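You operate a simulated robot arm through the tools that you are given. There is no shell and no other tool. Be economical: measure what you need, move in short steps, check, and stop when the job is done.

Carry out the task below with a simulated two-armed robot. There is one attempt and no reset: what you move stays moved.

Task
Scrub the stain off the beige shorts with the soaped stain brush.
Fine: hold the pot as you pull the brush out; the brush goes back in it, the shorts on the slatted stand; leave the other shorts. What is to be rubbed or washed off counts as gone when no trace of it is left.

It is judged by the outcome, as a careful person would: the job done as asked, and still so three seconds after it is handed in. It fails if anything else is knocked over, pushed out of place, dropped, spilled or broken.

Robot
Two 6-joint arms with two-finger parallel grippers on one trunk, on a base that drives. Base frame: it is fixed to the floor where the robot stands at the start and does not move with it; the origin is under the middle of the robot, x ahead of it, y to its left, z up; the surface under the hand at the start is at about z = 0.903. Units: m, rad, N and s.
The left shoulder is at the start at [0.07, 0.166, 1.431], the right one opposite. With the tool pointing down near the work surface each hand reaches from about 0.42 to 0.82 m from the robot's upright axis, wherever it stands, measured 20 degrees to its own side. Places, roughly: pot [0.5, -0.1, 0.9]; top of the slatted stand [0.7, -0.5, 0.9]; tufted stain brush (4x4x19 cm) [0.5, -0.1, 1]. Payload 3.91 kg a hand.
The TCP of each hand is the grasp point between the finger pads, 0.03 m short of the fingertips. In the tool frame z runs along the fingers and y along their closing line. Largest opening 0.11 m; finger width 0.02, thickness 0.01; the body of the gripper, 0.048 by 0.112 m, starts 0.055 m behind the TCP.
Orientation is that of the tool frame in the base frame, as [roll, pitch, yaw] about the fixed x, y, z axes, in that order (R = Rz(yaw) Ry(pitch) Rx(roll)). With the fingers straight down and closing along the base's y, the tool's x points along the base's -x, its y along +y and its z along -z.

Tools
- The arms move only by the tool apply_moves. It takes "left_targets", "right_targets" or both (then of equal length, played together; a hand with none holds still); each is a list of rows, each a list of 7 numbers: the shift along the base's x, y, z in mm, then the turn, a rotation vector about the base's x, y, z in rad, then the finger opening in mm, from 0 to 110. In form: [[dx, dy, dz, ax, ay, az, gripper], ...]. A call has 1 to 20 rows; each row shifts and turns the commanded pose from where the row before left it. A row lasts 0.2 s, in which the tool goes at most 0.05 m and 0.15 rad; a call with a longer step from one row to the next is refused whole, and so is a gripper value outside its range. A pose out of reach is approached as far as the arm can. The call stops where the force on the tool passes 40 N (or 10 N more than at its start, if that is more) or the arm is blocked; 0.2 s more then pass. Each finger travels about 0.108 m/s and halts on what it meets, pressing with about 45 N; the grip force reading is that of the motor and also rises with nothing between the fingers. The clock runs only during rows and for 0.2 s after the last one: add rows that do not move to give the fingers time. It gives the time, the measured TCP pose, the force on the tool (base axes), the opening and the grip force at its end, in the units of the frame above (readings bear some noise), with the torque about the TCP (base axes, N m) and any sound that the robot's microphone picked up, and new pictures: "pictures" is both (left out), scene, wrist or none (wrist: the cameras of the hands that moved).
- Cameras (640 x 400 px; columns grow to the right, rows downward): "scene" is now at [0.1224, -0.0072, 1.6336]; the picture's right is [-0.11, -0.99, 0.00], its down [-0.81, 0.09, -0.58] and it looks along [0.58, -0.06, -0.81] (base axes); focal length 282 px, centre (320, 200). "left" rides on the left gripper at [0.077, -0.007, -0.115] in its tool frame; the picture's right is [0.09, 1.00, 0.00], its down [-0.80, 0.07, -0.59] and it looks along [-0.59, 0.05, 0.80] (tool axes); focal length 270 px, centre (320, 200). "right" rides on the right gripper at [0.077, 0.007, -0.114] in its tool frame; the picture's right is [-0.09, 1.00, 0.00], its down [-0.80, -0.07, -0.59] and it looks along [-0.59, -0.05, 0.80] (tool axes); focal length 270 px, centre (320, 200). There is no depth. A picture from a camera that has moved, and an enlarged one, comes with that camera's place and axes in the base frame and with its lens.
- lift_body(by): slides the trunk up (or, below 0, down) by that many m; the arms and the scene camera ride with it, the base frame stays. It gives what a move gives, with no picture.
- steer(legs): drives the robot by 1 to 6 legs, each [ahead, left, turn to the left] in m, m and rad, along the robot's own axes; the way and the turn of a leg run together, so that a leg with both is an arc; at most 1.5 m and 3.142 rad a leg. The arms and the cameras ride along, it lands a little off, and it stops where it bumps. It gives what a move gives, and a new picture of the scene camera.
- head_to(pan, tilt): turns the head with the scene camera to pan (to the left, within 1.501 rad either way) and tilt (down, from -0.506 to 1.204), counted from straight ahead of the robot. It gives what a move gives, and a new picture of the scene camera.
- inspect(camera, box): a new picture of the part [left, top, right, bottom] of that camera's present view, enlarged. No time passes.
- close_job(): hands the job in; it is judged then, once.

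Work in short steps. Places have to be worked out from the pictures, the camera data and where the tool is seen: move nearer, look again, correct. Check each grasp and each placing, and mend what went wrong. You have 120 turns and 260 pictures in all, those below and enlarged ones among them. Open the grippers and draw the arms clear of the work before you hand the job in, unless the task says otherwise; then end with one line.

The tools are called as name(argument=value, ...) on one line, values as JSON. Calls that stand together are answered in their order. apply_moves: Moves the arms, as the interface text tells. Its arguments: {"type":"object","properties":{"left_targets":{"type":"array"},"right_targets":{"type":"array"},"pictures":{"type":"string","enum":["both","scene","wrist","none"]}},"required":[]} The other tools are called the same way: lift_body (by) slides the trunk up or down; steer (legs) drives the base; head_to (pan, tilt) turns the head that bears the scene camera; inspect (camera, box) takes an enlarged picture of a part of a camera's view; close_job () hands the job in.

At the start:

```text
time: 0.0
left_eef_pos: [0.5586, 0.1902, 0.9994]
left_orientation: [3.14, 0.001, -3.141]
left_force: [0.8, 0.9, -0.2]
left_wrist_torque: [0.0, 0.0, 0.02]
left_finger_gap: 0.1103
left_gripper_force: 0.0
right_eef_pos: [0.613, -0.3224, 0.9996]
right_orientation: [-3.142, -0.002, 3.141]
right_force: [-0.8, 0.5, -0.5]
right_wrist_torque: [-0.01, 0.01, 0.0]
right_finger_gap: 0.1099
right_gripper_force: 0.0
trunk travel left (down, up): [-0.926, 0.014]
robot x, y, heading: [0.0019, -0.0012, -0.003]
head pan, tilt: [-0.108, 0.949]
```

scene: 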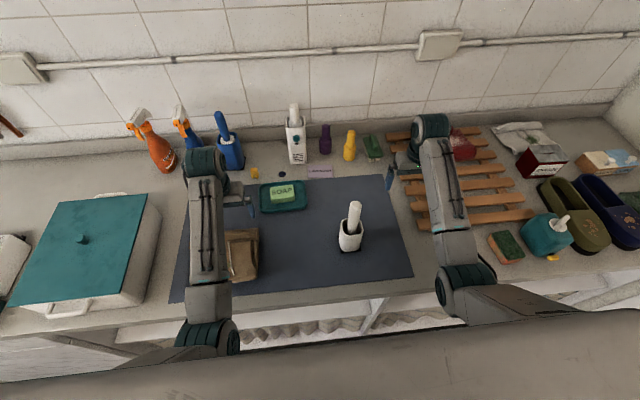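
right: 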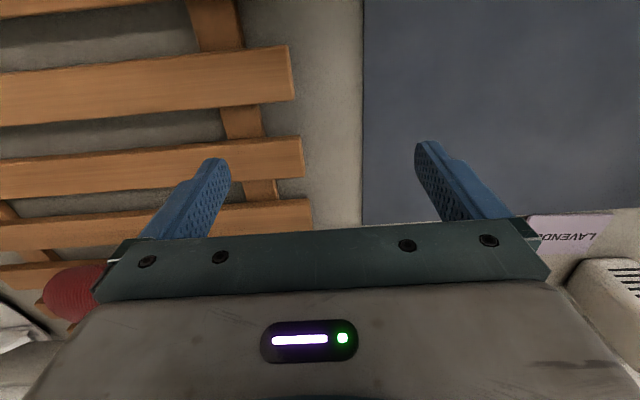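
left: 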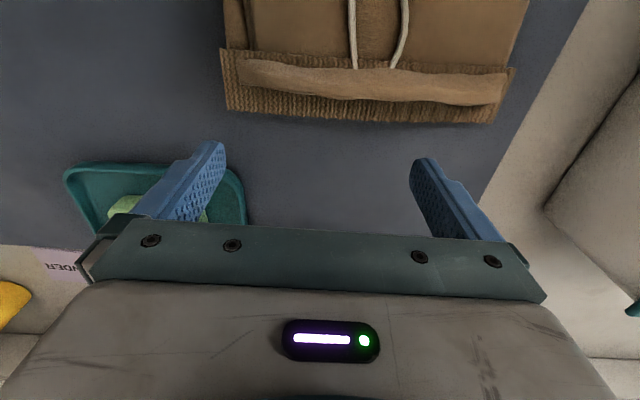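

The shorts lie on the mat under the left arm, and the brush stands in its pot in the middle. I enlarge both areas to look closer.

inspect(camera="scene", box=[160, 160, 420, 310])

inspect(camera="scene", box=[380, 100, 640, 270])

```text
2.46 times, centred on (290, 235) of scene
camera zoom: at [0.1224, -0.0072, 1.6336], right [-0.11, -0.99, 0.0], down [-0.81, 0.09, -0.58], along [0.58, -0.06, -0.81], focal length 694 px, centre (394, 114)
```

zoom: 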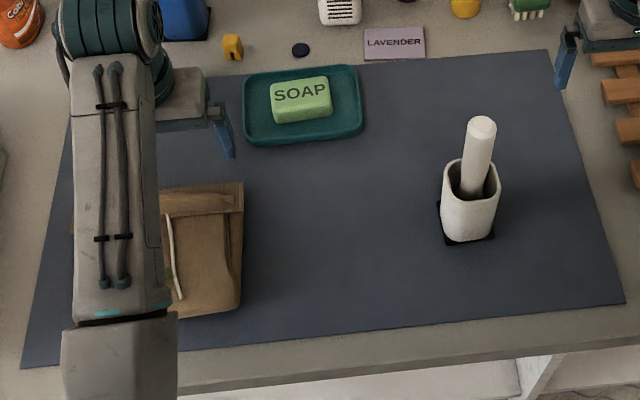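

```text
2.35 times, centred on (510, 185) of scene
camera zoom: at [0.1224, -0.0072, 1.6336], right [-0.11, -0.99, 0.0], down [-0.81, 0.09, -0.58], along [0.58, -0.06, -0.81], focal length 663 px, centre (-127, 235)
```

zoom: 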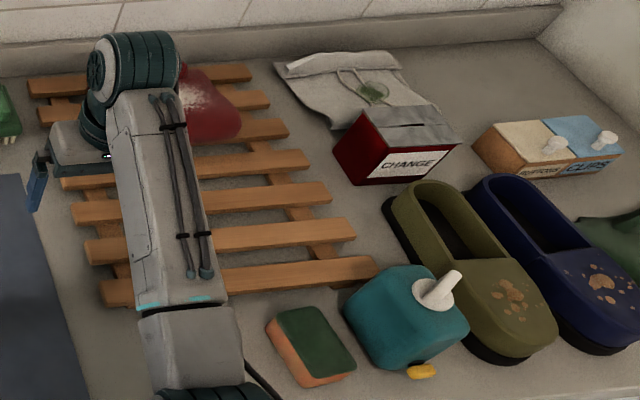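

Both arms hide things: one garment is under the left arm, and a red item on the stand is behind the right. I raise both hands and move them outward to uncover them.

apply_moves(left_targets=[[0, 0, 50, 0, 0, 0, 110], [0, 0, 50, 0, 0, 0, 110], [0, 0, 50, 0, 0, 0, 110], [0, 40, 0, 0, 0, 0, 110], [0, 40, 0, 0, 0, 0, 110], [0, 40, 0, 0, 0, 0, 110], [0, 40, 0, 0, 0, 0, 110]], right_targets=[[0, 0, 50, 0, 0, 0, 110], [0, 0, 50, 0, 0, 0, 110], [0, 0, 50, 0, 0, 0, 110], [-40, 0, 0, 0, 0, 0, 110], [-40, 0, 0, 0, 0, 0, 110], [-40, 0, 0, 0, 0, 0, 110], [-10, 0, 0, 0, 0, 0, 110]])

```text
time: 1.6
left_eef_pos: [0.6088, 0.3282, 1.0242]
left_orientation: [-3.139, 0.0, 3.141]
left_force: [-0.4, 0.3, -0.2]
left_wrist_torque: [0.02, 0.0, -0.01]
left_finger_gap: 0.1098
left_gripper_force: 0.2
left hand out of reach, approached as far as the arm can: row 1, 2, 3, 4
right_eef_pos: [0.5613, -0.3543, 1.0182]
right_orientation: [-3.141, 0.003, -3.141]
right_force: [0.3, 0.0, -0.1]
right_wrist_torque: [-0.04, 0.01, 0.02]
right_finger_gap: 0.1098
right_gripper_force: 0.0
right hand out of reach, approached as far as the arm can: row 1, 2, 3, 4, 5, 6
trunk travel left (down, up): [-0.926, 0.014]
robot x, y, heading: [-0.0004, -0.0013, -0.0]
head pan, tilt: [-0.108, 0.949]
camera scene: at [0.1218, -0.0044, 1.6337], right [-0.11, -0.99, 0.0], down [-0.81, 0.09, -0.58], along [0.58, -0.06, -0.81], focal length 282 px, centre (320, 200)
camera right: at [0.4839, -0.3478, 1.132], right [0.09, 1.0, 0.0], down [0.8, -0.07, 0.6], along [0.6, -0.05, -0.8], focal length 270 px, centre (320, 200)
camera left: at [0.5322, 0.3211, 1.1391], right [-0.09, 1.0, 0.0], down [0.8, 0.07, 0.6], along [0.59, 0.05, -0.8], focal length 270 px, centre (320, 200)
```

scene: 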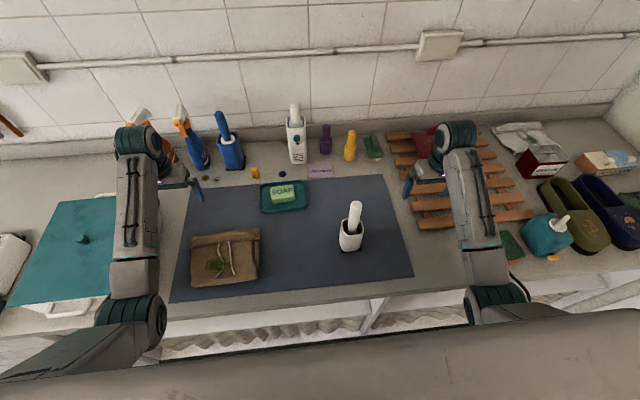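
right: 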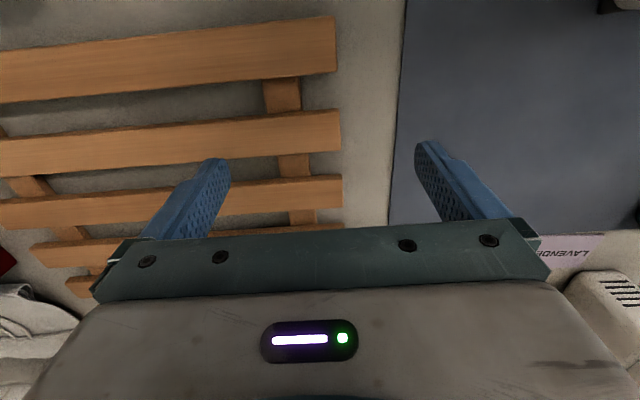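
left: 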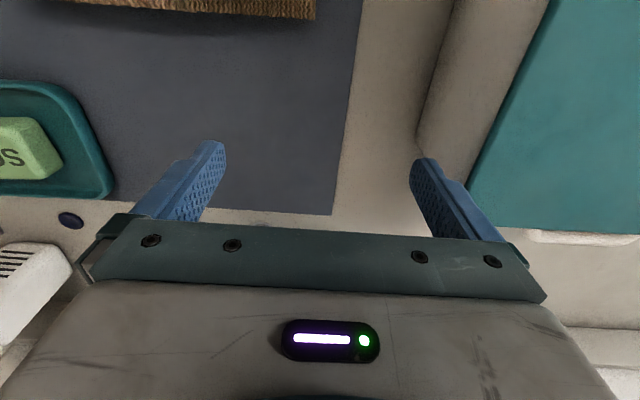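

The brown garment on the mat has a green stain and a drawstring. The pale one at the back right also has a green mark. I enlarge both to see which pair is beige.

inspect(camera="scene", box=[170, 215, 290, 300])

inspect(camera="scene", box=[460, 100, 600, 190])

inspect(camera="scene", box=[310, 190, 400, 260])

inspect(camera="scene", box=[370, 110, 550, 250])

```text
4.71 times, centred on (230, 258) of scene
camera zoom: at [0.1218, -0.0044, 1.6337], right [-0.11, -0.99, 0.0], down [-0.81, 0.09, -0.58], along [0.58, -0.06, -0.81], focal length 1326 px, centre (744, -71)
```

zoom: 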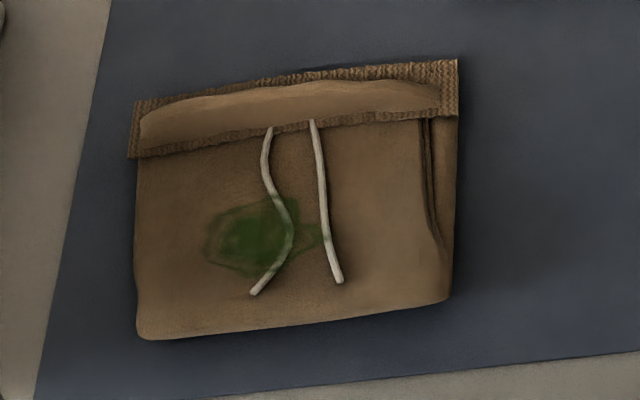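

```text
4.44 times, centred on (530, 145) of scene
camera zoom: at [0.1218, -0.0044, 1.6337], right [-0.11, -0.99, 0.0], down [-0.81, 0.09, -0.58], along [0.58, -0.06, -0.81], focal length 1253 px, centre (-613, 444)
```

zoom: 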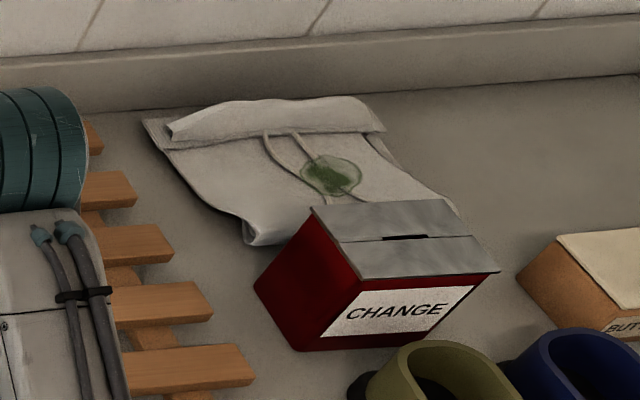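

```text
5.71 times, centred on (355, 225) of scene
camera zoom: at [0.1218, -0.0044, 1.6337], right [-0.11, -0.99, 0.0], down [-0.81, 0.09, -0.58], along [0.58, -0.06, -0.81], focal length 1611 px, centre (120, 57)
```

zoom: 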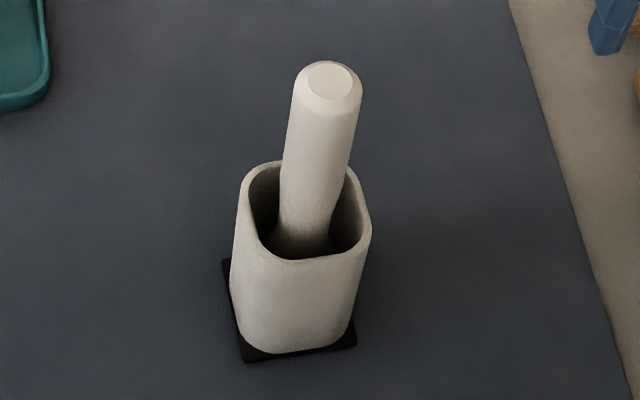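

```text
2.86 times, centred on (460, 180) of scene
camera zoom: at [0.1218, -0.0044, 1.6337], right [-0.11, -0.99, 0.0], down [-0.81, 0.09, -0.58], along [0.58, -0.06, -0.81], focal length 805 px, centre (-80, 257)
```

zoom: 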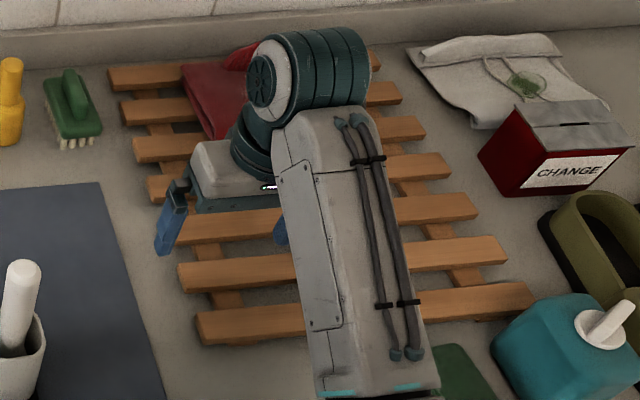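

The shorts on the mat are tan/beige with a green stain centred near (0.448, 0.242), and the pale pair at the back right stays put. The pot is at about (0.485, -0.127) with its rim near z=0.99, and the handle top is near 1.09. With the tool straight down I can't get much above z=1.02, so I test tilting the left hand forward while raising it.

apply_moves(left_targets=[[-30, -10, 0, 0, -0.14, 0, 110], [-30, -20, 10, 0, -0.14, 0, 110], [-30, -30, 20, 0, -0.14, 0, 110], [-30, -30, 20, 0, -0.14, 0, 110], [-30, -30, 20, 0, -0.14, 0, 110], [-30, -30, 20, 0, -0.14, 0, 110], [-20, -30, 20, 0, -0.14, 0, 110], [0, -40, 20, 0, 0, 0, 110]], pictures="scene")

```text
time: 3.1
left_eef_pos: [0.4303, 0.2214, 1.1199]
left_orientation: [2.876, 0.909, 2.886]
left_force: [-0.3, 0.6, -0.2]
left_wrist_torque: [0.0, -0.01, 0.0]
left_finger_gap: 0.11
left_gripper_force: 0.1
left hand out of reach, approached as far as the arm can: row 6, 7
right_eef_pos: [0.56, -0.3541, 1.02]
right_orientation: [-3.141, 0.006, 3.141]
right_force: [-0.2, 0.8, 1.0]
right_wrist_torque: [-0.01, -0.02, -0.01]
right_finger_gap: 0.1102
right_gripper_force: 0.0
trunk travel left (down, up): [-0.926, 0.014]
robot x, y, heading: [-0.002, 0.0005, 0.001]
head pan, tilt: [-0.108, 0.949]
stopped in row 7 (left hand): the arm was blocked; the commanded pose is now the measured one
camera scene: at [0.1202, -0.0034, 1.6339], right [-0.11, -0.99, 0.0], down [-0.81, 0.09, -0.58], along [0.58, -0.07, -0.81], focal length 282 px, centre (320, 200)
```

scene: 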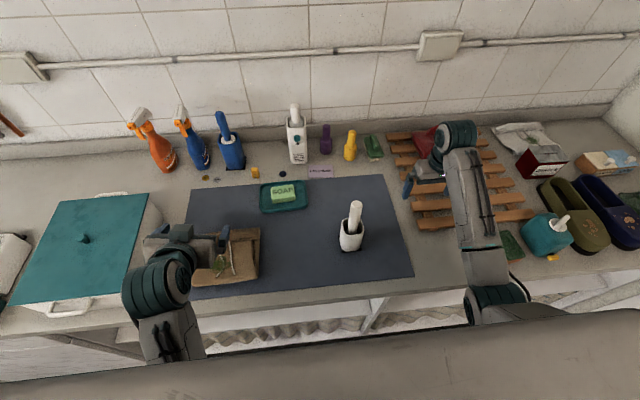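

Tilted 0.9 rad, the hand reaches z=1.12 but is too close to the trunk, because the wrist sits about 0.15 m behind it. I back the base up 0.17 m so the pot falls at a better radius.

steer(legs=[[-0.17, 0, 0]])

```text
time: 4.6
left_eef_pos: [0.2624, 0.2182, 1.1208]
left_orientation: [2.874, 0.907, 2.885]
left_force: [0.3, -0.2, -0.1]
left_wrist_torque: [-0.04, 0.0, 0.0]
left_finger_gap: 0.1099
left_gripper_force: 0.0
right_eef_pos: [0.3946, -0.3541, 1.016]
right_orientation: [-3.141, 0.0, -3.141]
right_force: [0.5, 1.1, 0.2]
right_wrist_torque: [0.0, 0.03, 0.0]
right_finger_gap: 0.1101
right_gripper_force: 0.0
trunk travel left (down, up): [-0.926, 0.014]
robot x, y, heading: [-0.1702, 0.0017, 0.002]
head pan, tilt: [-0.108, 0.949]
camera scene: at [-0.0446, -0.0075, 1.6332], right [-0.11, -0.99, 0.0], down [-0.81, 0.09, -0.58], along [0.58, -0.06, -0.82], focal length 282 px, centre (320, 200)
```

scene: 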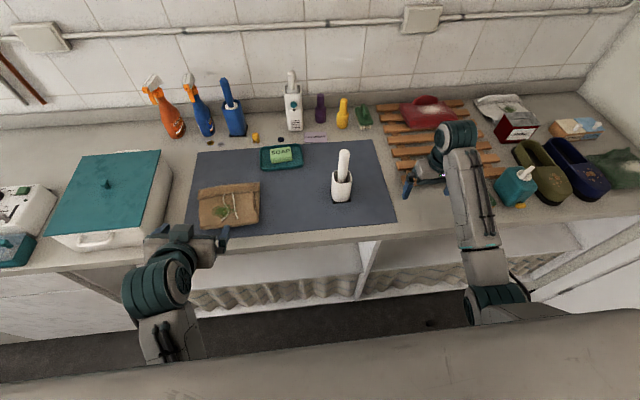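

The picture shows a clear view. I correct the left tilt and bring that hand near the handle, and turn the right hand to point left (+y) and down beside the pot, with its fingers closing along x.

apply_moves(right_targets=[[10, 0, 0, 0, 0, 0.143, 110], [10, 0, 0, 0, 0, 0.143, 110], [10, 0, 0, 0, 0, 0.143, 110], [10, 0, 0, 0, 0, 0.143, 110], [10, 0, 0, 0, 0, 0.143, 110], [10, 0, 0, 0, 0, 0.143, 110], [10, 0, 0, 0, 0, 0.143, 110], [10, 0, 0, 0, 0, 0.143, 110], [10, 0, 0, 0, 0, 0.143, 110], [0, 0, 0, 0, 0, 0.143, 110], [0, 0, 0, 0, 0, 0.141, 110], [0, 0, 0, 0.15, 0, 0, 110], [0, 0, 0, 0.15, 0, 0, 110], [0, 0, 0, 0.15, 0, 0, 110], [0, 0, 0, 0.15, 0, 0, 110], [0, 0, 0, 0.15, 0, 0, 110], [0, 0, 0, 0.15, 0, 0, 110], [0, 0, 0, 0.15, 0, 0, 110]])

```text
time: 8.4
left_eef_pos: [0.26, 0.2191, 1.1198]
left_orientation: [2.872, 0.909, 2.88]
left_force: [-1.0, 0.2, 0.8]
left_wrist_torque: [0.0, 0.05, 0.02]
left_finger_gap: 0.1098
left_gripper_force: 0.1
right_eef_pos: [0.481, -0.3565, 1.0169]
right_orientation: [-3.141, 1.057, -1.571]
right_force: [-0.3, 0.2, -0.6]
right_wrist_torque: [0.0, 0.0, 0.02]
right_finger_gap: 0.1101
right_gripper_force: 0.0
trunk travel left (down, up): [-0.926, 0.014]
robot x, y, heading: [-0.1708, 0.0016, 0.003]
head pan, tilt: [-0.108, 0.949]
camera scene: at [-0.0487, -0.0078, 1.6336], right [-0.11, -0.99, 0.0], down [-0.81, 0.09, -0.58], along [0.58, -0.06, -0.81], focal length 282 px, centre (320, 200)
camera right: at [0.4745, -0.4945, 1.006], right [-1.0, 0.04, 0.08], down [0.07, -0.12, 0.99], along [0.05, 0.99, 0.12], focal length 270 px, centre (320, 200)
```

scene: 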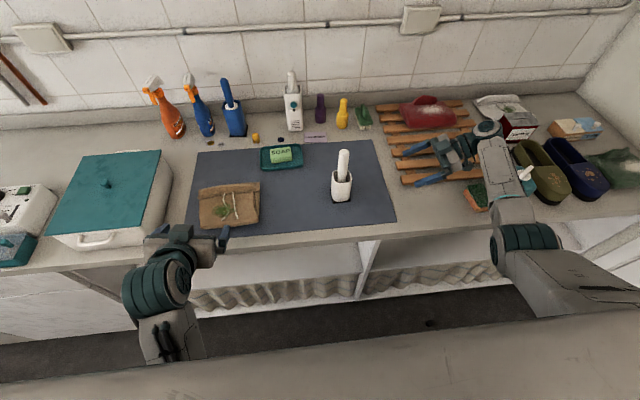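
right: 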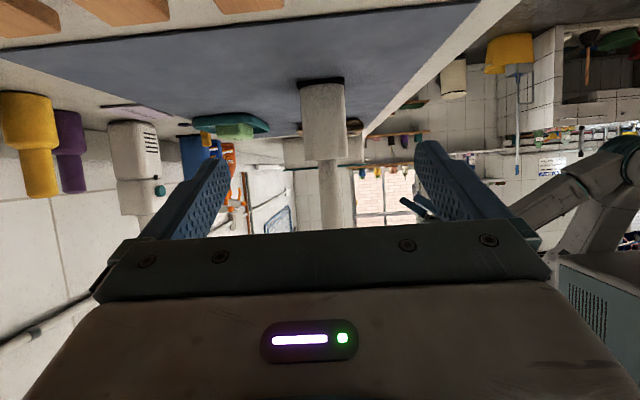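

The right hand turned as asked. Its camera puts the pot at x≈0.488 with the rim at z≈0.995, nearly in line with the fingers. I advance and descend so the fingers straddle the pot.

apply_moves(right_targets=[[2, 30, 0, 0, 0, 0, 110], [2, 30, -7, 0, 0, 0, 110], [1, 30, -15, 0, 0, 0, 110], [1, 30, -15, 0, 0, 0, 110], [0, 30, -15, 0, 0, 0, 110], [0, 25, -15, 0, 0, 0, 110], [0, 20, 0, 0, 0, 0, 110], [0, 0, 0, 0, 0, 0, 110]])

```text
time: 10.2
left_eef_pos: [0.2585, 0.2189, 1.1203]
left_orientation: [2.874, 0.909, 2.884]
left_force: [0.6, 0.4, -0.4]
left_wrist_torque: [-0.01, 0.03, 0.03]
left_finger_gap: 0.11
left_gripper_force: 0.0
right_eef_pos: [0.4858, -0.1601, 0.952]
right_orientation: [-3.141, 1.05, -1.569]
right_force: [0.0, 0.7, 0.1]
right_wrist_torque: [-0.01, -0.01, 0.01]
right_finger_gap: 0.1098
right_gripper_force: 0.0
trunk travel left (down, up): [-0.926, 0.014]
robot x, y, heading: [-0.1739, -0.0013, -0.002]
head pan, tilt: [-0.108, 0.949]
camera scene: at [-0.0494, -0.0074, 1.6336], right [-0.11, -0.99, 0.0], down [-0.81, 0.09, -0.58], along [0.58, -0.06, -0.81], focal length 282 px, centre (320, 200)
camera right: at [0.4789, -0.2986, 0.9399], right [-1.0, 0.04, 0.08], down [0.07, -0.12, 0.99], along [0.05, 0.99, 0.12], focal length 270 px, centre (320, 200)
```

scene: 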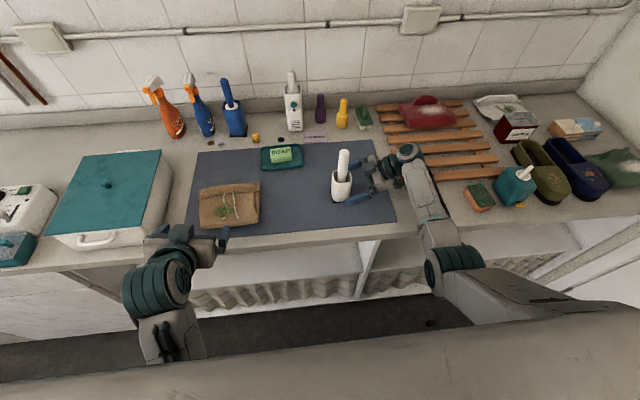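
right: 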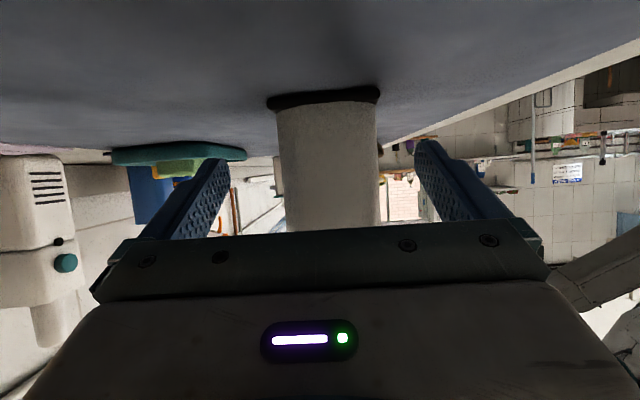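

The pot is centred between the fingers. I move 28 mm further in and close on it.

apply_moves(right_targets=[[0, 14, -2, 0, 0, 0, 110], [0, 14, -2, 0, 0, 0, 110], [0, 0, 0, 0, 0, 0, 80], [0, 0, 0, 0, 0, 0, 60], [0, 0, 0, 0, 0, 0, 50], [0, 0, 0, 0, 0, 0, 45], [0, 0, 0, 0, 0, 0, 45]])

```text
time: 11.8
left_eef_pos: [0.2591, 0.2185, 1.1197]
left_orientation: [2.876, 0.909, 2.883]
left_force: [0.3, 1.3, 0.4]
left_wrist_torque: [-0.01, -0.03, 0.01]
left_finger_gap: 0.1099
left_gripper_force: 0.0
right_eef_pos: [0.4866, -0.1313, 0.9453]
right_orientation: [-3.139, 1.05, -1.569]
right_force: [-1.3, -1.6, -0.6]
right_wrist_torque: [0.03, 0.03, 0.04]
right_finger_gap: 0.0556
right_gripper_force: 45.5
trunk travel left (down, up): [-0.926, 0.014]
robot x, y, heading: [-0.1704, -0.0004, -0.006]
head pan, tilt: [-0.108, 0.949]
camera scene: at [-0.0496, -0.0074, 1.6337], right [-0.11, -0.99, 0.0], down [-0.81, 0.09, -0.58], along [0.58, -0.06, -0.81], focal length 282 px, centre (320, 200)
camera right: at [0.4799, -0.2704, 0.9353], right [-1.0, 0.04, 0.08], down [0.07, -0.12, 0.99], along [0.05, 0.99, 0.12], focal length 270 px, centre (320, 200)
```

scene: 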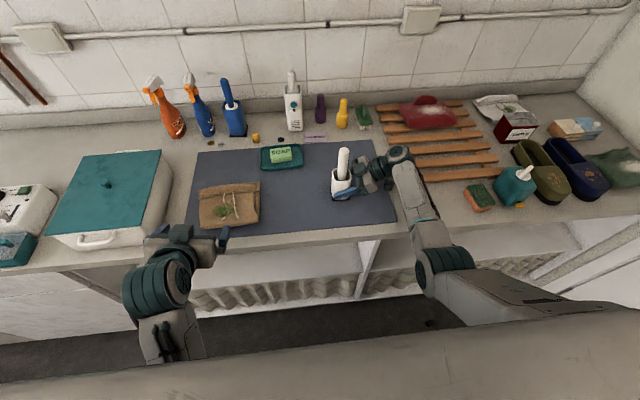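
right: 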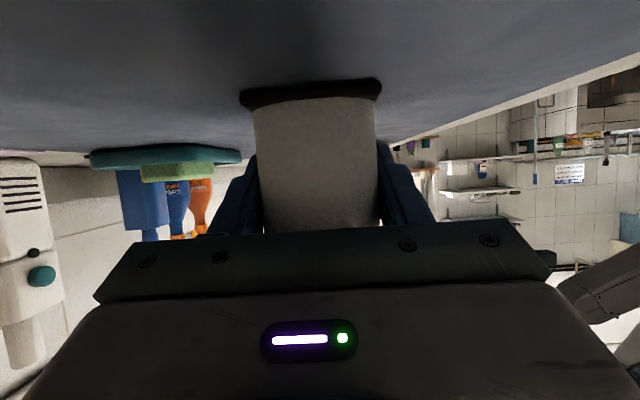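

The pot is held at a 56 mm gap with nothing shifted. Next I look closely at the handle to place it for the left hand.

inspect(camera="scene", box=[300, 130, 400, 210])

```text
5.00 times, centred on (350, 170) of scene
camera zoom: at [-0.0496, -0.0074, 1.6337], right [-0.11, -0.99, 0.0], down [-0.81, 0.09, -0.58], along [0.58, -0.06, -0.81], focal length 1409 px, centre (170, 350)
```

zoom: 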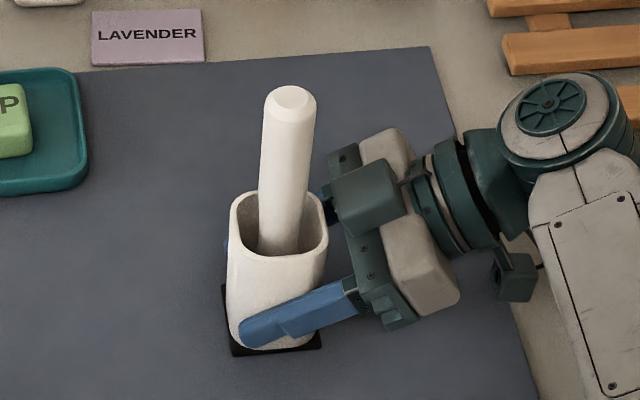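

The two views agree on a handle axis near (0.484, -0.126), with its top around z=1.10. I bring the left hand level, yaw it about -0.35 and stop 10 cm short of the handle at z≈1.075.

apply_moves(left_targets=[[10, -20, 0, -0.082, 0, 0.022, 110], [10, -30, 0, -0.081, 0, 0.022, 110], [15, -35, -5, 0, 0, -0.12, 110], [15, -40, -8, 0, 0, -0.12, 110], [15, -40, -8, 0, 0, -0.11, 110], [20, -40, -8, 0, 0, 0, 110], [20, -40, -8, 0, 0, 0, 110], [15, -40, -8, 0, 0, 0, 110], [12, -26, 0, 0, 0, 0, 110], [0, 0, 0, 0, 0, 0, 110]])

```text
time: 12.4
left_eef_pos: [0.2737, 0.2157, 1.1063]
left_orientation: [2.87, 0.893, 2.879]
left_force: [1.3, -0.5, -0.1]
left_wrist_torque: [0.0, -0.03, -0.02]
left_finger_gap: 0.1097
left_gripper_force: 0.0
left hand out of reach, approached as far as the arm can: row 2, 3
right_eef_pos: [0.4865, -0.1321, 0.9463]
right_orientation: [-3.139, 1.051, -1.568]
right_force: [1.3, -1.3, 1.1]
right_wrist_torque: [0.05, 0.03, 0.01]
right_finger_gap: 0.0557
right_gripper_force: 44.8
trunk travel left (down, up): [-0.926, 0.014]
robot x, y, heading: [-0.1702, 0.002, -0.001]
head pan, tilt: [-0.108, 0.949]
stopped in row 3 (left hand): the arm was blocked; the commanded pose is now the measured one
camera scene: at [-0.0497, -0.007, 1.6337], right [-0.11, -0.99, 0.0], down [-0.81, 0.09, -0.58], along [0.58, -0.06, -0.81], focal length 282 px, centre (320, 200)
camera left: at [0.1359, 0.2139, 1.1146], right [0.0, 1.0, 0.1], down [0.02, -0.1, 1.0], along [1.0, 0.01, -0.02], focal length 270 px, centre (320, 200)
```

scene: 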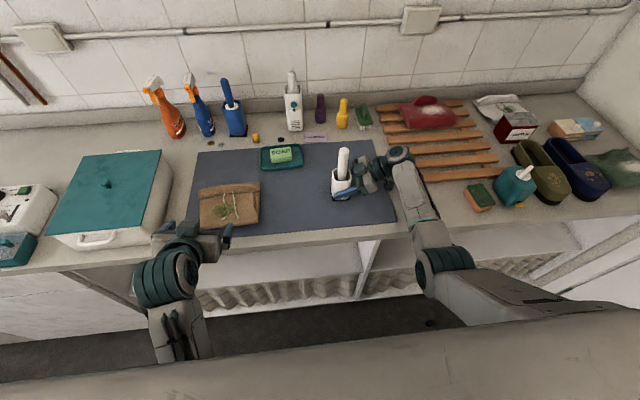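
left: 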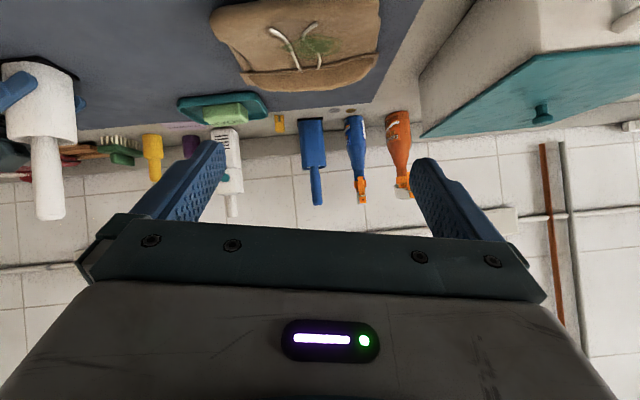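

The left hand is too retracted and stuck near a joint limit. I extend it forward at constant height first, then correct the orientation.

apply_moves(left_targets=[[30, 0, 0, 0, 0, 0, 110], [30, 0, 0, 0, 0, 0, 110], [30, 0, 0, 0, 0, 0, 110], [20, -10, 0, -0.05, 0, 0.014, 110], [0, -20, 0, -0.06, 0, 0.015, 110], [0, -20, 0, -0.053, 0, 0.015, 110], [0, -20, 0, 0, 0, 0, 110]], pictures="none")

```text
time: 14.2
left_eef_pos: [0.3892, 0.2022, 1.0999]
left_orientation: [2.877, 0.912, 2.929]
left_force: [-0.9, -0.2, -0.3]
left_wrist_torque: [0.02, 0.02, 0.0]
left_finger_gap: 0.11
left_gripper_force: 0.1
right_eef_pos: [0.4865, -0.1313, 0.9468]
right_orientation: [-3.139, 1.053, -1.568]
right_force: [-0.5, -0.2, 1.3]
right_wrist_torque: [0.05, 0.02, 0.03]
right_finger_gap: 0.0555
right_gripper_force: 44.6
trunk travel left (down, up): [-0.926, 0.014]
robot x, y, heading: [-0.1677, 0.0043, 0.002]
head pan, tilt: [-0.108, 0.949]
stopped in row 7 (left hand): the arm was blocked; the commanded pose is now the measured one
```

Correcting the roll runs into a joint limit in this forward-tilted pose. The right hand's sideways pose worked freely, so I swing the left hand about the vertical to mirror it, pointing -y.

apply_moves(left_targets=[[10, 0, 0, 0, 0, -0.14, 110], [10, 0, 0, 0, 0, -0.14, 110], [10, 0, 0, 0, 0, -0.14, 110], [10, 0, 0, 0, 0, -0.14, 110], [10, 0, 0, 0, 0, -0.14, 110], [10, 0, 0, 0, 0, -0.14, 110], [10, 0, 0, 0, 0, -0.14, 110], [0, 0, 0, 0, 0, -0.14, 110], [0, 0, 0, 0, 0, -0.14, 110], [0, 0, 0, 0, 0, -0.14, 110]], pictures="scene")

```text
time: 16.4
left_eef_pos: [0.4589, 0.1993, 1.1014]
left_orientation: [2.884, 0.914, 1.532]
left_force: [0.0, 0.4, 0.3]
left_wrist_torque: [0.02, 0.01, -0.02]
left_finger_gap: 0.1099
left_gripper_force: 0.0
right_eef_pos: [0.4861, -0.1319, 0.9468]
right_orientation: [-3.14, 1.052, -1.57]
right_force: [-0.5, -0.7, -0.3]
right_wrist_torque: [0.03, 0.03, 0.08]
right_finger_gap: 0.0558
right_gripper_force: 44.9
trunk travel left (down, up): [-0.926, 0.014]
robot x, y, heading: [-0.1726, 0.0015, 0.004]
head pan, tilt: [-0.108, 0.949]
camera scene: at [-0.0494, -0.0072, 1.6337], right [-0.11, -0.99, 0.0], down [-0.81, 0.09, -0.58], along [0.58, -0.06, -0.81], focal length 282 px, centre (320, 200)
```

scene: 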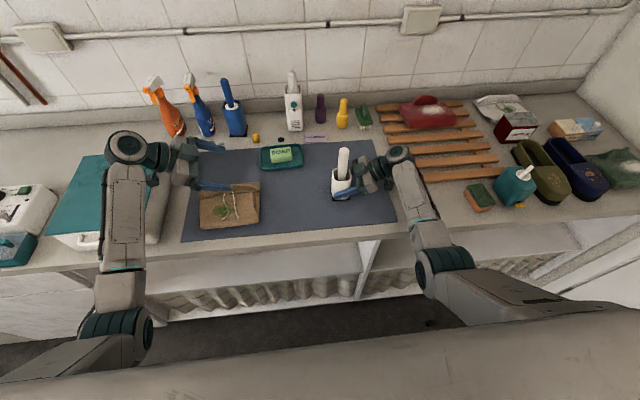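

The sideways pose works. I remove the remaining roll and bring the left hand along -y to about 9 cm short of the handle at z≈1.07.

apply_moves(left_targets=[[5, -10, -5, 0, 0.078, -0.082, 110], [5, -30, -5, 0, 0.078, -0.082, 110], [5, -40, -10, 0, 0, 0, 110], [5, -40, -10, 0, 0, 0, 110], [5, -40, 0, 0, 0, 0, 110], [0, -40, 0, 0, 0, 0, 110], [0, -30, 0, 0, 0, 0, 110], [0, 0, 0, 0, 0, 0, 110]])

```text
time: 18.1
left_eef_pos: [0.4832, -0.0308, 1.0717]
left_orientation: [3.139, 0.917, 1.571]
left_force: [0.5, 0.2, 0.0]
left_wrist_torque: [-0.01, -0.01, -0.02]
left_finger_gap: 0.1098
left_gripper_force: 0.1
right_eef_pos: [0.4872, -0.1326, 0.9462]
right_orientation: [-3.141, 1.053, -1.568]
right_force: [0.3, -1.1, 1.7]
right_wrist_torque: [0.04, 0.03, 0.05]
right_finger_gap: 0.0557
right_gripper_force: 45.2
trunk travel left (down, up): [-0.926, 0.014]
robot x, y, heading: [-0.1679, 0.0001, 0.0]
head pan, tilt: [-0.108, 0.949]
camera scene: at [-0.0493, -0.0065, 1.6337], right [-0.11, -0.99, 0.0], down [-0.81, 0.09, -0.58], along [0.58, -0.06, -0.81], focal length 282 px, centre (320, 200)
camera left: at [0.4763, 0.1065, 1.0816], right [1.0, 0.06, -0.07], down [0.07, -0.01, 1.0], along [0.06, -1.0, -0.02], focal length 270 px, centre (320, 200)
```

scene: 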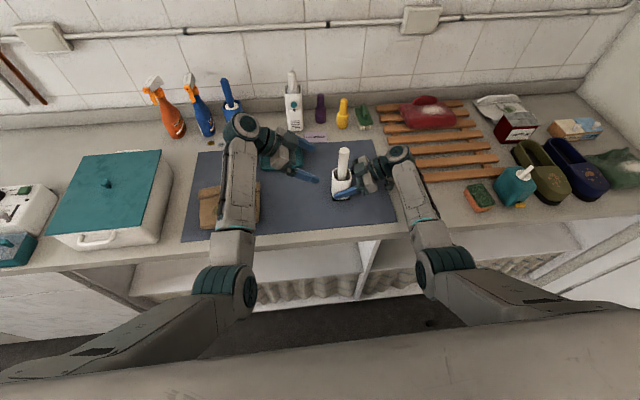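
left: 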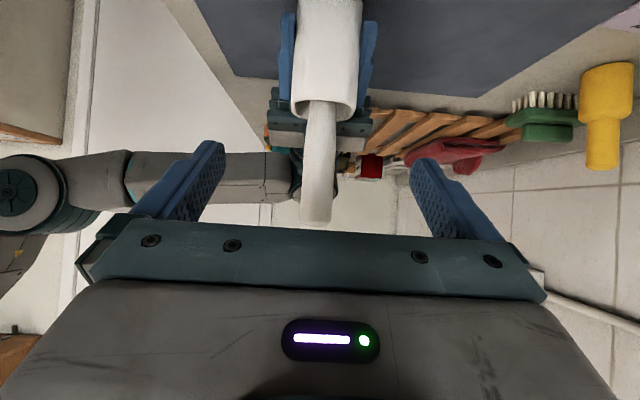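

The handle is centred between the left fingers, with its top at z≈1.095. I advance 95 mm and close on it.

apply_moves(left_targets=[[0, -30, 0, 0, 0, 0, 110], [0, -30, 0, 0, 0, 0, 110], [0, -20, 0, 0, 0, 0, 110], [0, -15, 0, 0, 0, 0, 110], [0, 0, 0, 0, 0, 0, 90], [0, 0, 0, 0, 0, 0, 60], [0, 0, 0, 0, 0, 0, 40], [0, 0, 0, 0, 0, 0, 20], [0, 0, 0, 0, 0, 0, 15], [0, 0, 0, 0, 0, 0, 15]])

```text
time: 20.6
left_eef_pos: [0.4968, -0.0898, 1.0598]
left_orientation: [3.126, 0.872, 1.592]
left_force: [-0.3, -0.2, 0.9]
left_wrist_torque: [-0.01, -0.02, -0.03]
left_finger_gap: 0.0153
left_gripper_force: 0.0
right_eef_pos: [0.4878, -0.1324, 0.9472]
right_orientation: [-3.14, 1.054, -1.57]
right_force: [0.0, -3.2, 0.9]
right_wrist_torque: [0.02, 0.05, 0.07]
right_finger_gap: 0.0558
right_gripper_force: 45.1
trunk travel left (down, up): [-0.926, 0.014]
robot x, y, heading: [-0.1708, 0.0001, 0.001]
head pan, tilt: [-0.108, 0.949]
stopped in row 10 (left hand): the arm was blocked; the commanded pose is now the measured one
camera scene: at [-0.0495, -0.0068, 1.6337], right [-0.11, -0.99, 0.0], down [-0.81, 0.09, -0.58], along [0.58, -0.06, -0.81], focal length 282 px, centre (320, 200)
camera left: at [0.4853, 0.0453, 1.0754], right [0.99, 0.09, -0.06], down [0.06, -0.06, 1.0], along [0.09, -0.99, -0.06], focal length 270 px, centre (320, 200)
```

scene: 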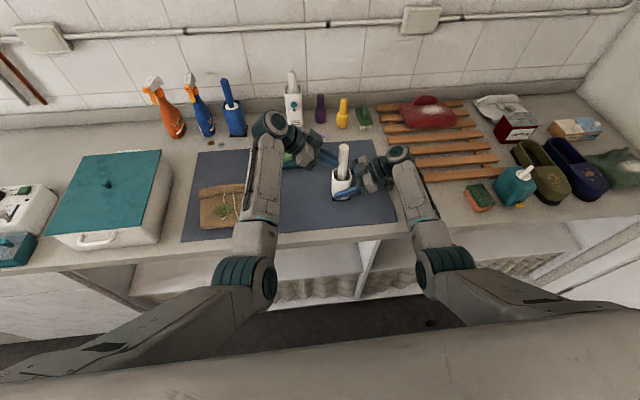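
left: 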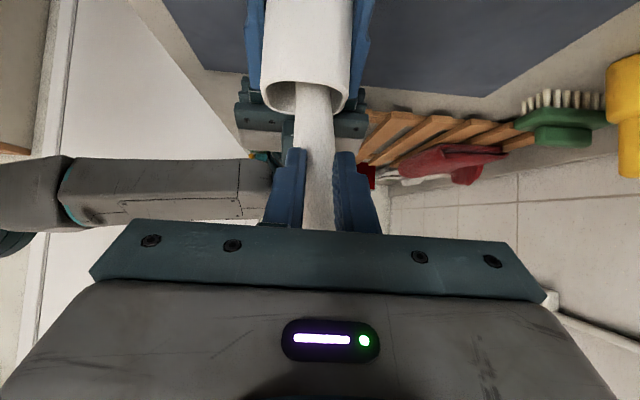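

The left hand stopped at y=-0.09, short of the handle, and closed on nothing. I back off, open, and yaw it about +0.75 so it approaches diagonally from front-left, which the arm should reach more easily.

apply_moves(left_targets=[[0, 20, 0, 0, 0, 0, 15], [-5, 30, 5, 0, 0, 0, 40], [-15, 15, 5, 0, 0, 0.15, 70], [-15, 0, 0, 0, 0, 0.15, 100], [-15, 0, 0, 0, 0, 0.15, 110], [-15, 0, 0, 0, 0, 0.15, 110], [-10, -10, 0, 0, 0, 0.15, 110], [0, -15, 0, 0, 0, 0, 110], [0, -15, 0, 0, 0, 0, 110], [0, 0, 0, 0, 0, 0, 110]])

```text
time: 21.9
left_eef_pos: [0.5094, 0.0352, 1.1488]
left_orientation: [2.787, 0.844, 1.907]
left_force: [-0.1, -0.4, -0.4]
left_wrist_torque: [0.04, -0.01, 0.04]
left_finger_gap: 0.1101
left_gripper_force: 0.0
left hand out of reach, approached as far as the arm can: row 6
right_eef_pos: [0.4859, -0.1329, 0.9465]
right_orientation: [-3.14, 1.052, -1.57]
right_force: [-3.1, 0.0, 3.2]
right_wrist_torque: [0.1, 0.03, 0.05]
right_finger_gap: 0.0556
right_gripper_force: 45.4
trunk travel left (down, up): [-0.926, 0.014]
robot x, y, heading: [-0.1701, 0.0021, 0.002]
head pan, tilt: [-0.108, 0.949]
stopped in row 6 (left hand): the arm was blocked; the commanded pose is now the measured one
camera scene: at [-0.05, -0.0069, 1.6337], right [-0.11, -0.99, 0.0], down [-0.81, 0.09, -0.58], along [0.58, -0.06, -0.81], focal length 282 px, centre (320, 200)
camera left: at [0.4221, 0.1431, 1.1617], right [0.78, 0.61, 0.16], down [-0.1, -0.14, 0.99], along [0.62, -0.78, -0.05], focal length 270 px, centre (320, 200)
```

scene: 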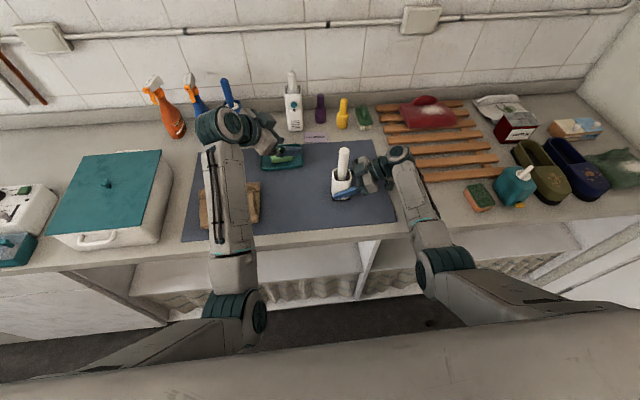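
left: 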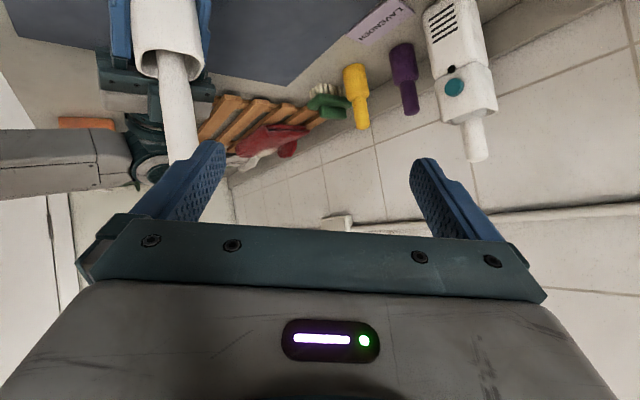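

The diagonal pose hits a wrist singularity, and the mirrored sideways pose only reached y≈-0.09. Moving the base 0.13 m to the right would centre the robot on the pot for both arms. First I release the pot, draw the right hand back, and restore the left hand to its sideways pose at y≈0.13.

apply_moves(left_targets=[[0, 10, 0, 0, 0, -0.15, 110], [0, 20, 0, 0, 0, -0.15, 110], [0, 20, -10, 0, 0, -0.15, 110], [0, 20, -10, 0, 0, -0.15, 110], [-5, 20, -10, 0, 0.116, 0, 110], [-5, 10, -10, 0, 0.114, 0, 110], [-5, 0, -10, 0, 0, 0, 110], [-5, 0, 0, 0, 0, 0, 110]], right_targets=[[0, 0, 0, 0, 0, 0, 80], [0, 0, 0, 0, 0, 0, 110], [0, 0, 0, 0, 0, 0, 110], [0, -20, 0, 0, 0, 0, 110], [0, -30, 0, 0, 0, 0, 110], [0, -30, 10, 0, 0, 0, 110], [0, -20, 20, 0, 0, 0, 110], [0, 0, 20, 0, 0, 0, 110]])

```text
time: 23.7
left_eef_pos: [0.4874, 0.1357, 1.098]
left_orientation: [-3.138, 0.878, 1.577]
left_force: [-0.4, 0.7, -0.9]
left_wrist_torque: [-0.02, -0.02, 0.01]
left_finger_gap: 0.1099
left_gripper_force: 0.1
right_eef_pos: [0.4862, -0.2329, 0.9972]
right_orientation: [3.14, 1.054, -1.568]
right_force: [-0.7, 0.0, -0.4]
right_wrist_torque: [-0.01, 0.01, 0.02]
right_finger_gap: 0.1104
right_gripper_force: 0.1
trunk travel left (down, up): [-0.926, 0.014]
robot x, y, heading: [-0.1723, 0.0002, 0.002]
head pan, tilt: [-0.108, 0.949]
camera scene: at [-0.0502, -0.0063, 1.6337], right [-0.11, -0.99, 0.0], down [-0.81, 0.09, -0.58], along [0.58, -0.06, -0.81], focal length 282 px, centre (320, 200)
camera right: at [0.4799, -0.3706, 0.9863], right [-1.0, 0.04, 0.08], down [0.07, -0.12, 0.99], along [0.05, 0.99, 0.12], focal length 270 px, centre (320, 200)
camera left: at [0.4796, 0.2725, 1.1135], right [1.0, 0.06, -0.07], down [0.07, -0.05, 1.0], along [0.06, -1.0, -0.06], focal length 270 px, centre (320, 200)
```

scene: 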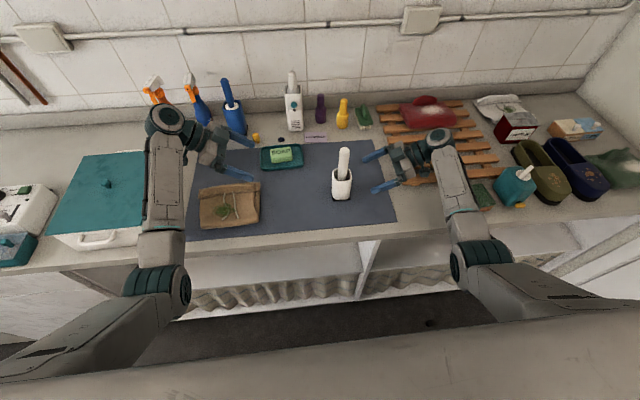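
right: 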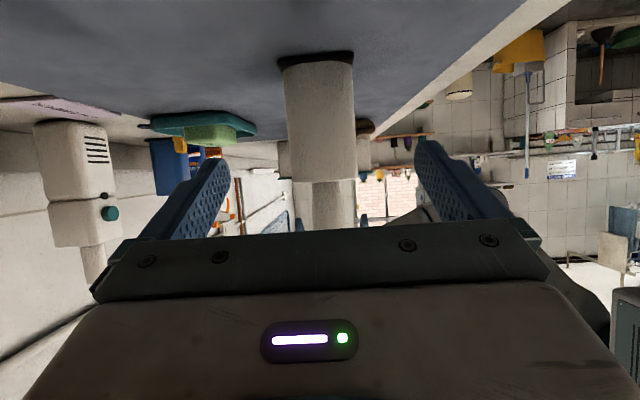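
left: 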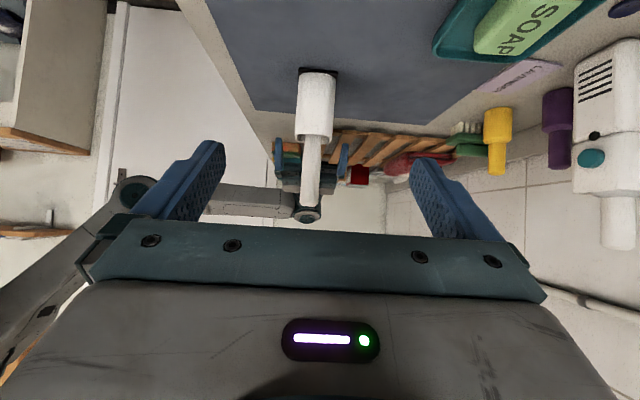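

The pot still stands upright and both hands are clear. I drive 0.14 m to the right.

steer(legs=[[0, -0.14, 0]])

```text
time: 25.0
left_eef_pos: [0.4888, 0.0023, 1.0968]
left_orientation: [-3.138, 0.878, 1.582]
left_force: [0.0, 0.8, 0.4]
left_wrist_torque: [0.01, 0.01, 0.01]
left_finger_gap: 0.1098
left_gripper_force: 0.0
right_eef_pos: [0.4875, -0.3674, 0.9965]
right_orientation: [-3.141, 1.053, -1.566]
right_force: [0.2, 0.7, 0.0]
right_wrist_torque: [-0.01, -0.02, -0.01]
right_finger_gap: 0.11
right_gripper_force: 0.0
trunk travel left (down, up): [-0.926, 0.014]
robot x, y, heading: [-0.1724, -0.1369, 0.002]
head pan, tilt: [-0.108, 0.949]
camera scene: at [-0.049, -0.1418, 1.6337], right [-0.1, -0.99, 0.0], down [-0.81, 0.08, -0.58], along [0.58, -0.06, -0.81], focal length 282 px, centre (320, 200)
```

scene: 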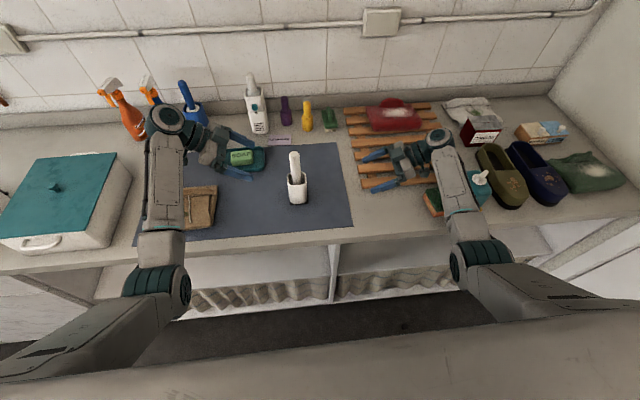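

The base now sits opposite the pot. I bring the right hand back along its earlier path and regrip the pot.

apply_moves(right_targets=[[0, 40, 0, 0, 0, 0, 110], [0, 40, 0, 0, 0, 0, 110], [0, 40, -10, 0, 0, 0, 110], [0, 40, -20, 0, 0, 0, 110], [0, 40, -20, 0, 0, 0, 110], [0, 24, 0, 0, 0, 0, 110], [0, 12, 0, 0, 0, 0, 110], [0, 0, 0, 0, 0, 0, 80], [0, 0, 0, 0, 0, 0, 60], [0, 0, 0, 0, 0, 0, 45], [0, 0, 0, 0, 0, 0, 45], [0, 0, 0, 0, 0, 0, 45]])

```text
time: 27.6
left_eef_pos: [0.4878, -0.0013, 1.0989]
left_orientation: [-3.139, 0.876, 1.581]
left_force: [0.3, -0.2, -0.3]
left_wrist_torque: [0.0, 0.02, -0.03]
left_finger_gap: 0.1099
left_gripper_force: 0.2
right_eef_pos: [0.4872, -0.133, 0.946]
right_orientation: [3.141, 1.053, -1.568]
right_force: [-0.9, 0.9, 1.0]
right_wrist_torque: [0.11, 0.01, -0.01]
right_finger_gap: 0.0559
right_gripper_force: 44.6
trunk travel left (down, up): [-0.926, 0.014]
robot x, y, heading: [-0.1702, -0.1409, 0.004]
head pan, tilt: [-0.108, 0.949]
camera scene: at [-0.0488, -0.1449, 1.6336], right [-0.11, -0.99, 0.0], down [-0.81, 0.09, -0.58], along [0.58, -0.06, -0.81], focal length 282 px, centre (320, 200)
camera right: at [0.4811, -0.2712, 0.9344], right [-1.0, 0.04, 0.08], down [0.07, -0.12, 0.99], along [0.05, 0.99, 0.12], focal length 270 px, centre (320, 200)
```

scene: 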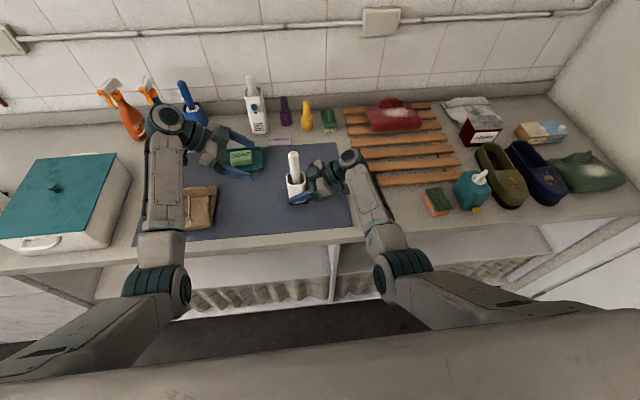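
right: 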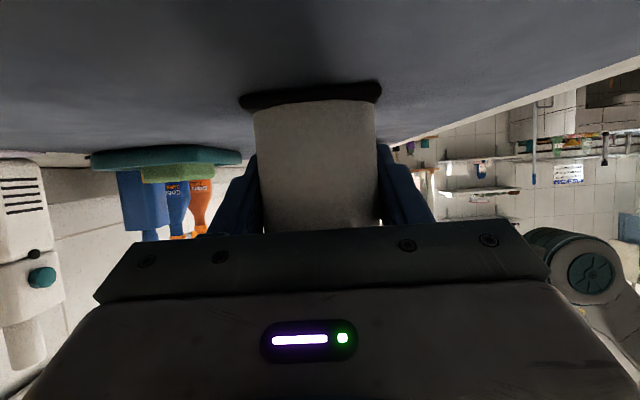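

The pot is held again. I lower the left hand to z≈1.068 and advance to the handle, not closing yet.

apply_moves(left_targets=[[0, 0, -15, 0, 0, 0, 110], [0, -20, -16, 0, 0, 0, 110], [-2, -30, 0, 0, 0, 0, 110], [0, -30, 0, 0, 0, 0, 110], [0, -25, 0, 0, 0, 0, 110], [0, -15, 0, 0, 0, 0, 110], [0, 0, 0, 0, 0, 0, 110]])

```text
time: 29.2
left_eef_pos: [0.4851, -0.1211, 1.066]
left_orientation: [-3.136, 0.875, 1.582]
left_force: [-0.5, -0.2, 0.1]
left_wrist_torque: [-0.02, 0.0, -0.01]
left_finger_gap: 0.1103
left_gripper_force: 0.1
right_eef_pos: [0.4884, -0.1333, 0.947]
right_orientation: [-3.14, 1.053, -1.569]
right_force: [-1.5, 1.1, -0.2]
right_wrist_torque: [0.1, 0.03, 0.03]
right_finger_gap: 0.0557
right_gripper_force: 45.1
trunk travel left (down, up): [-0.926, 0.014]
robot x, y, heading: [-0.1704, -0.1388, 0.006]
head pan, tilt: [-0.108, 0.949]
camera scene: at [-0.0489, -0.1448, 1.6336], right [-0.11, -0.99, 0.0], down [-0.81, 0.09, -0.58], along [0.58, -0.06, -0.81], focal length 282 px, centre (320, 200)
camera left: at [0.4771, 0.0152, 1.0815], right [1.0, 0.06, -0.07], down [0.07, -0.06, 1.0], along [0.06, -1.0, -0.06], focal length 270 px, centre (320, 200)
```

scene: 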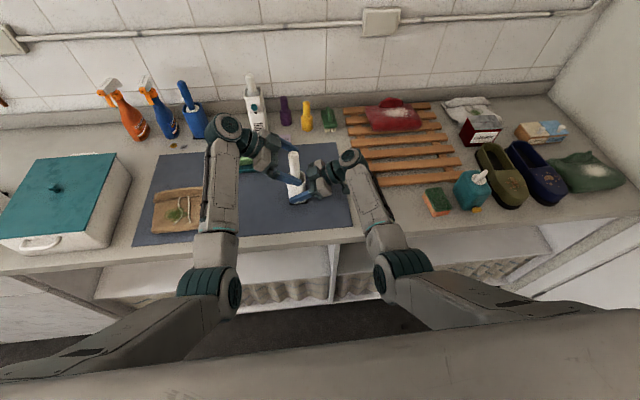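
left: 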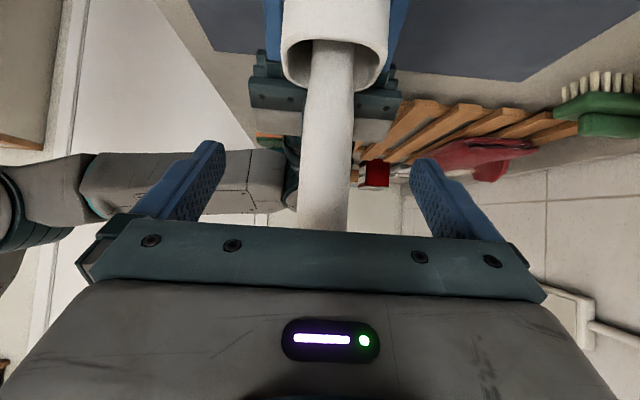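

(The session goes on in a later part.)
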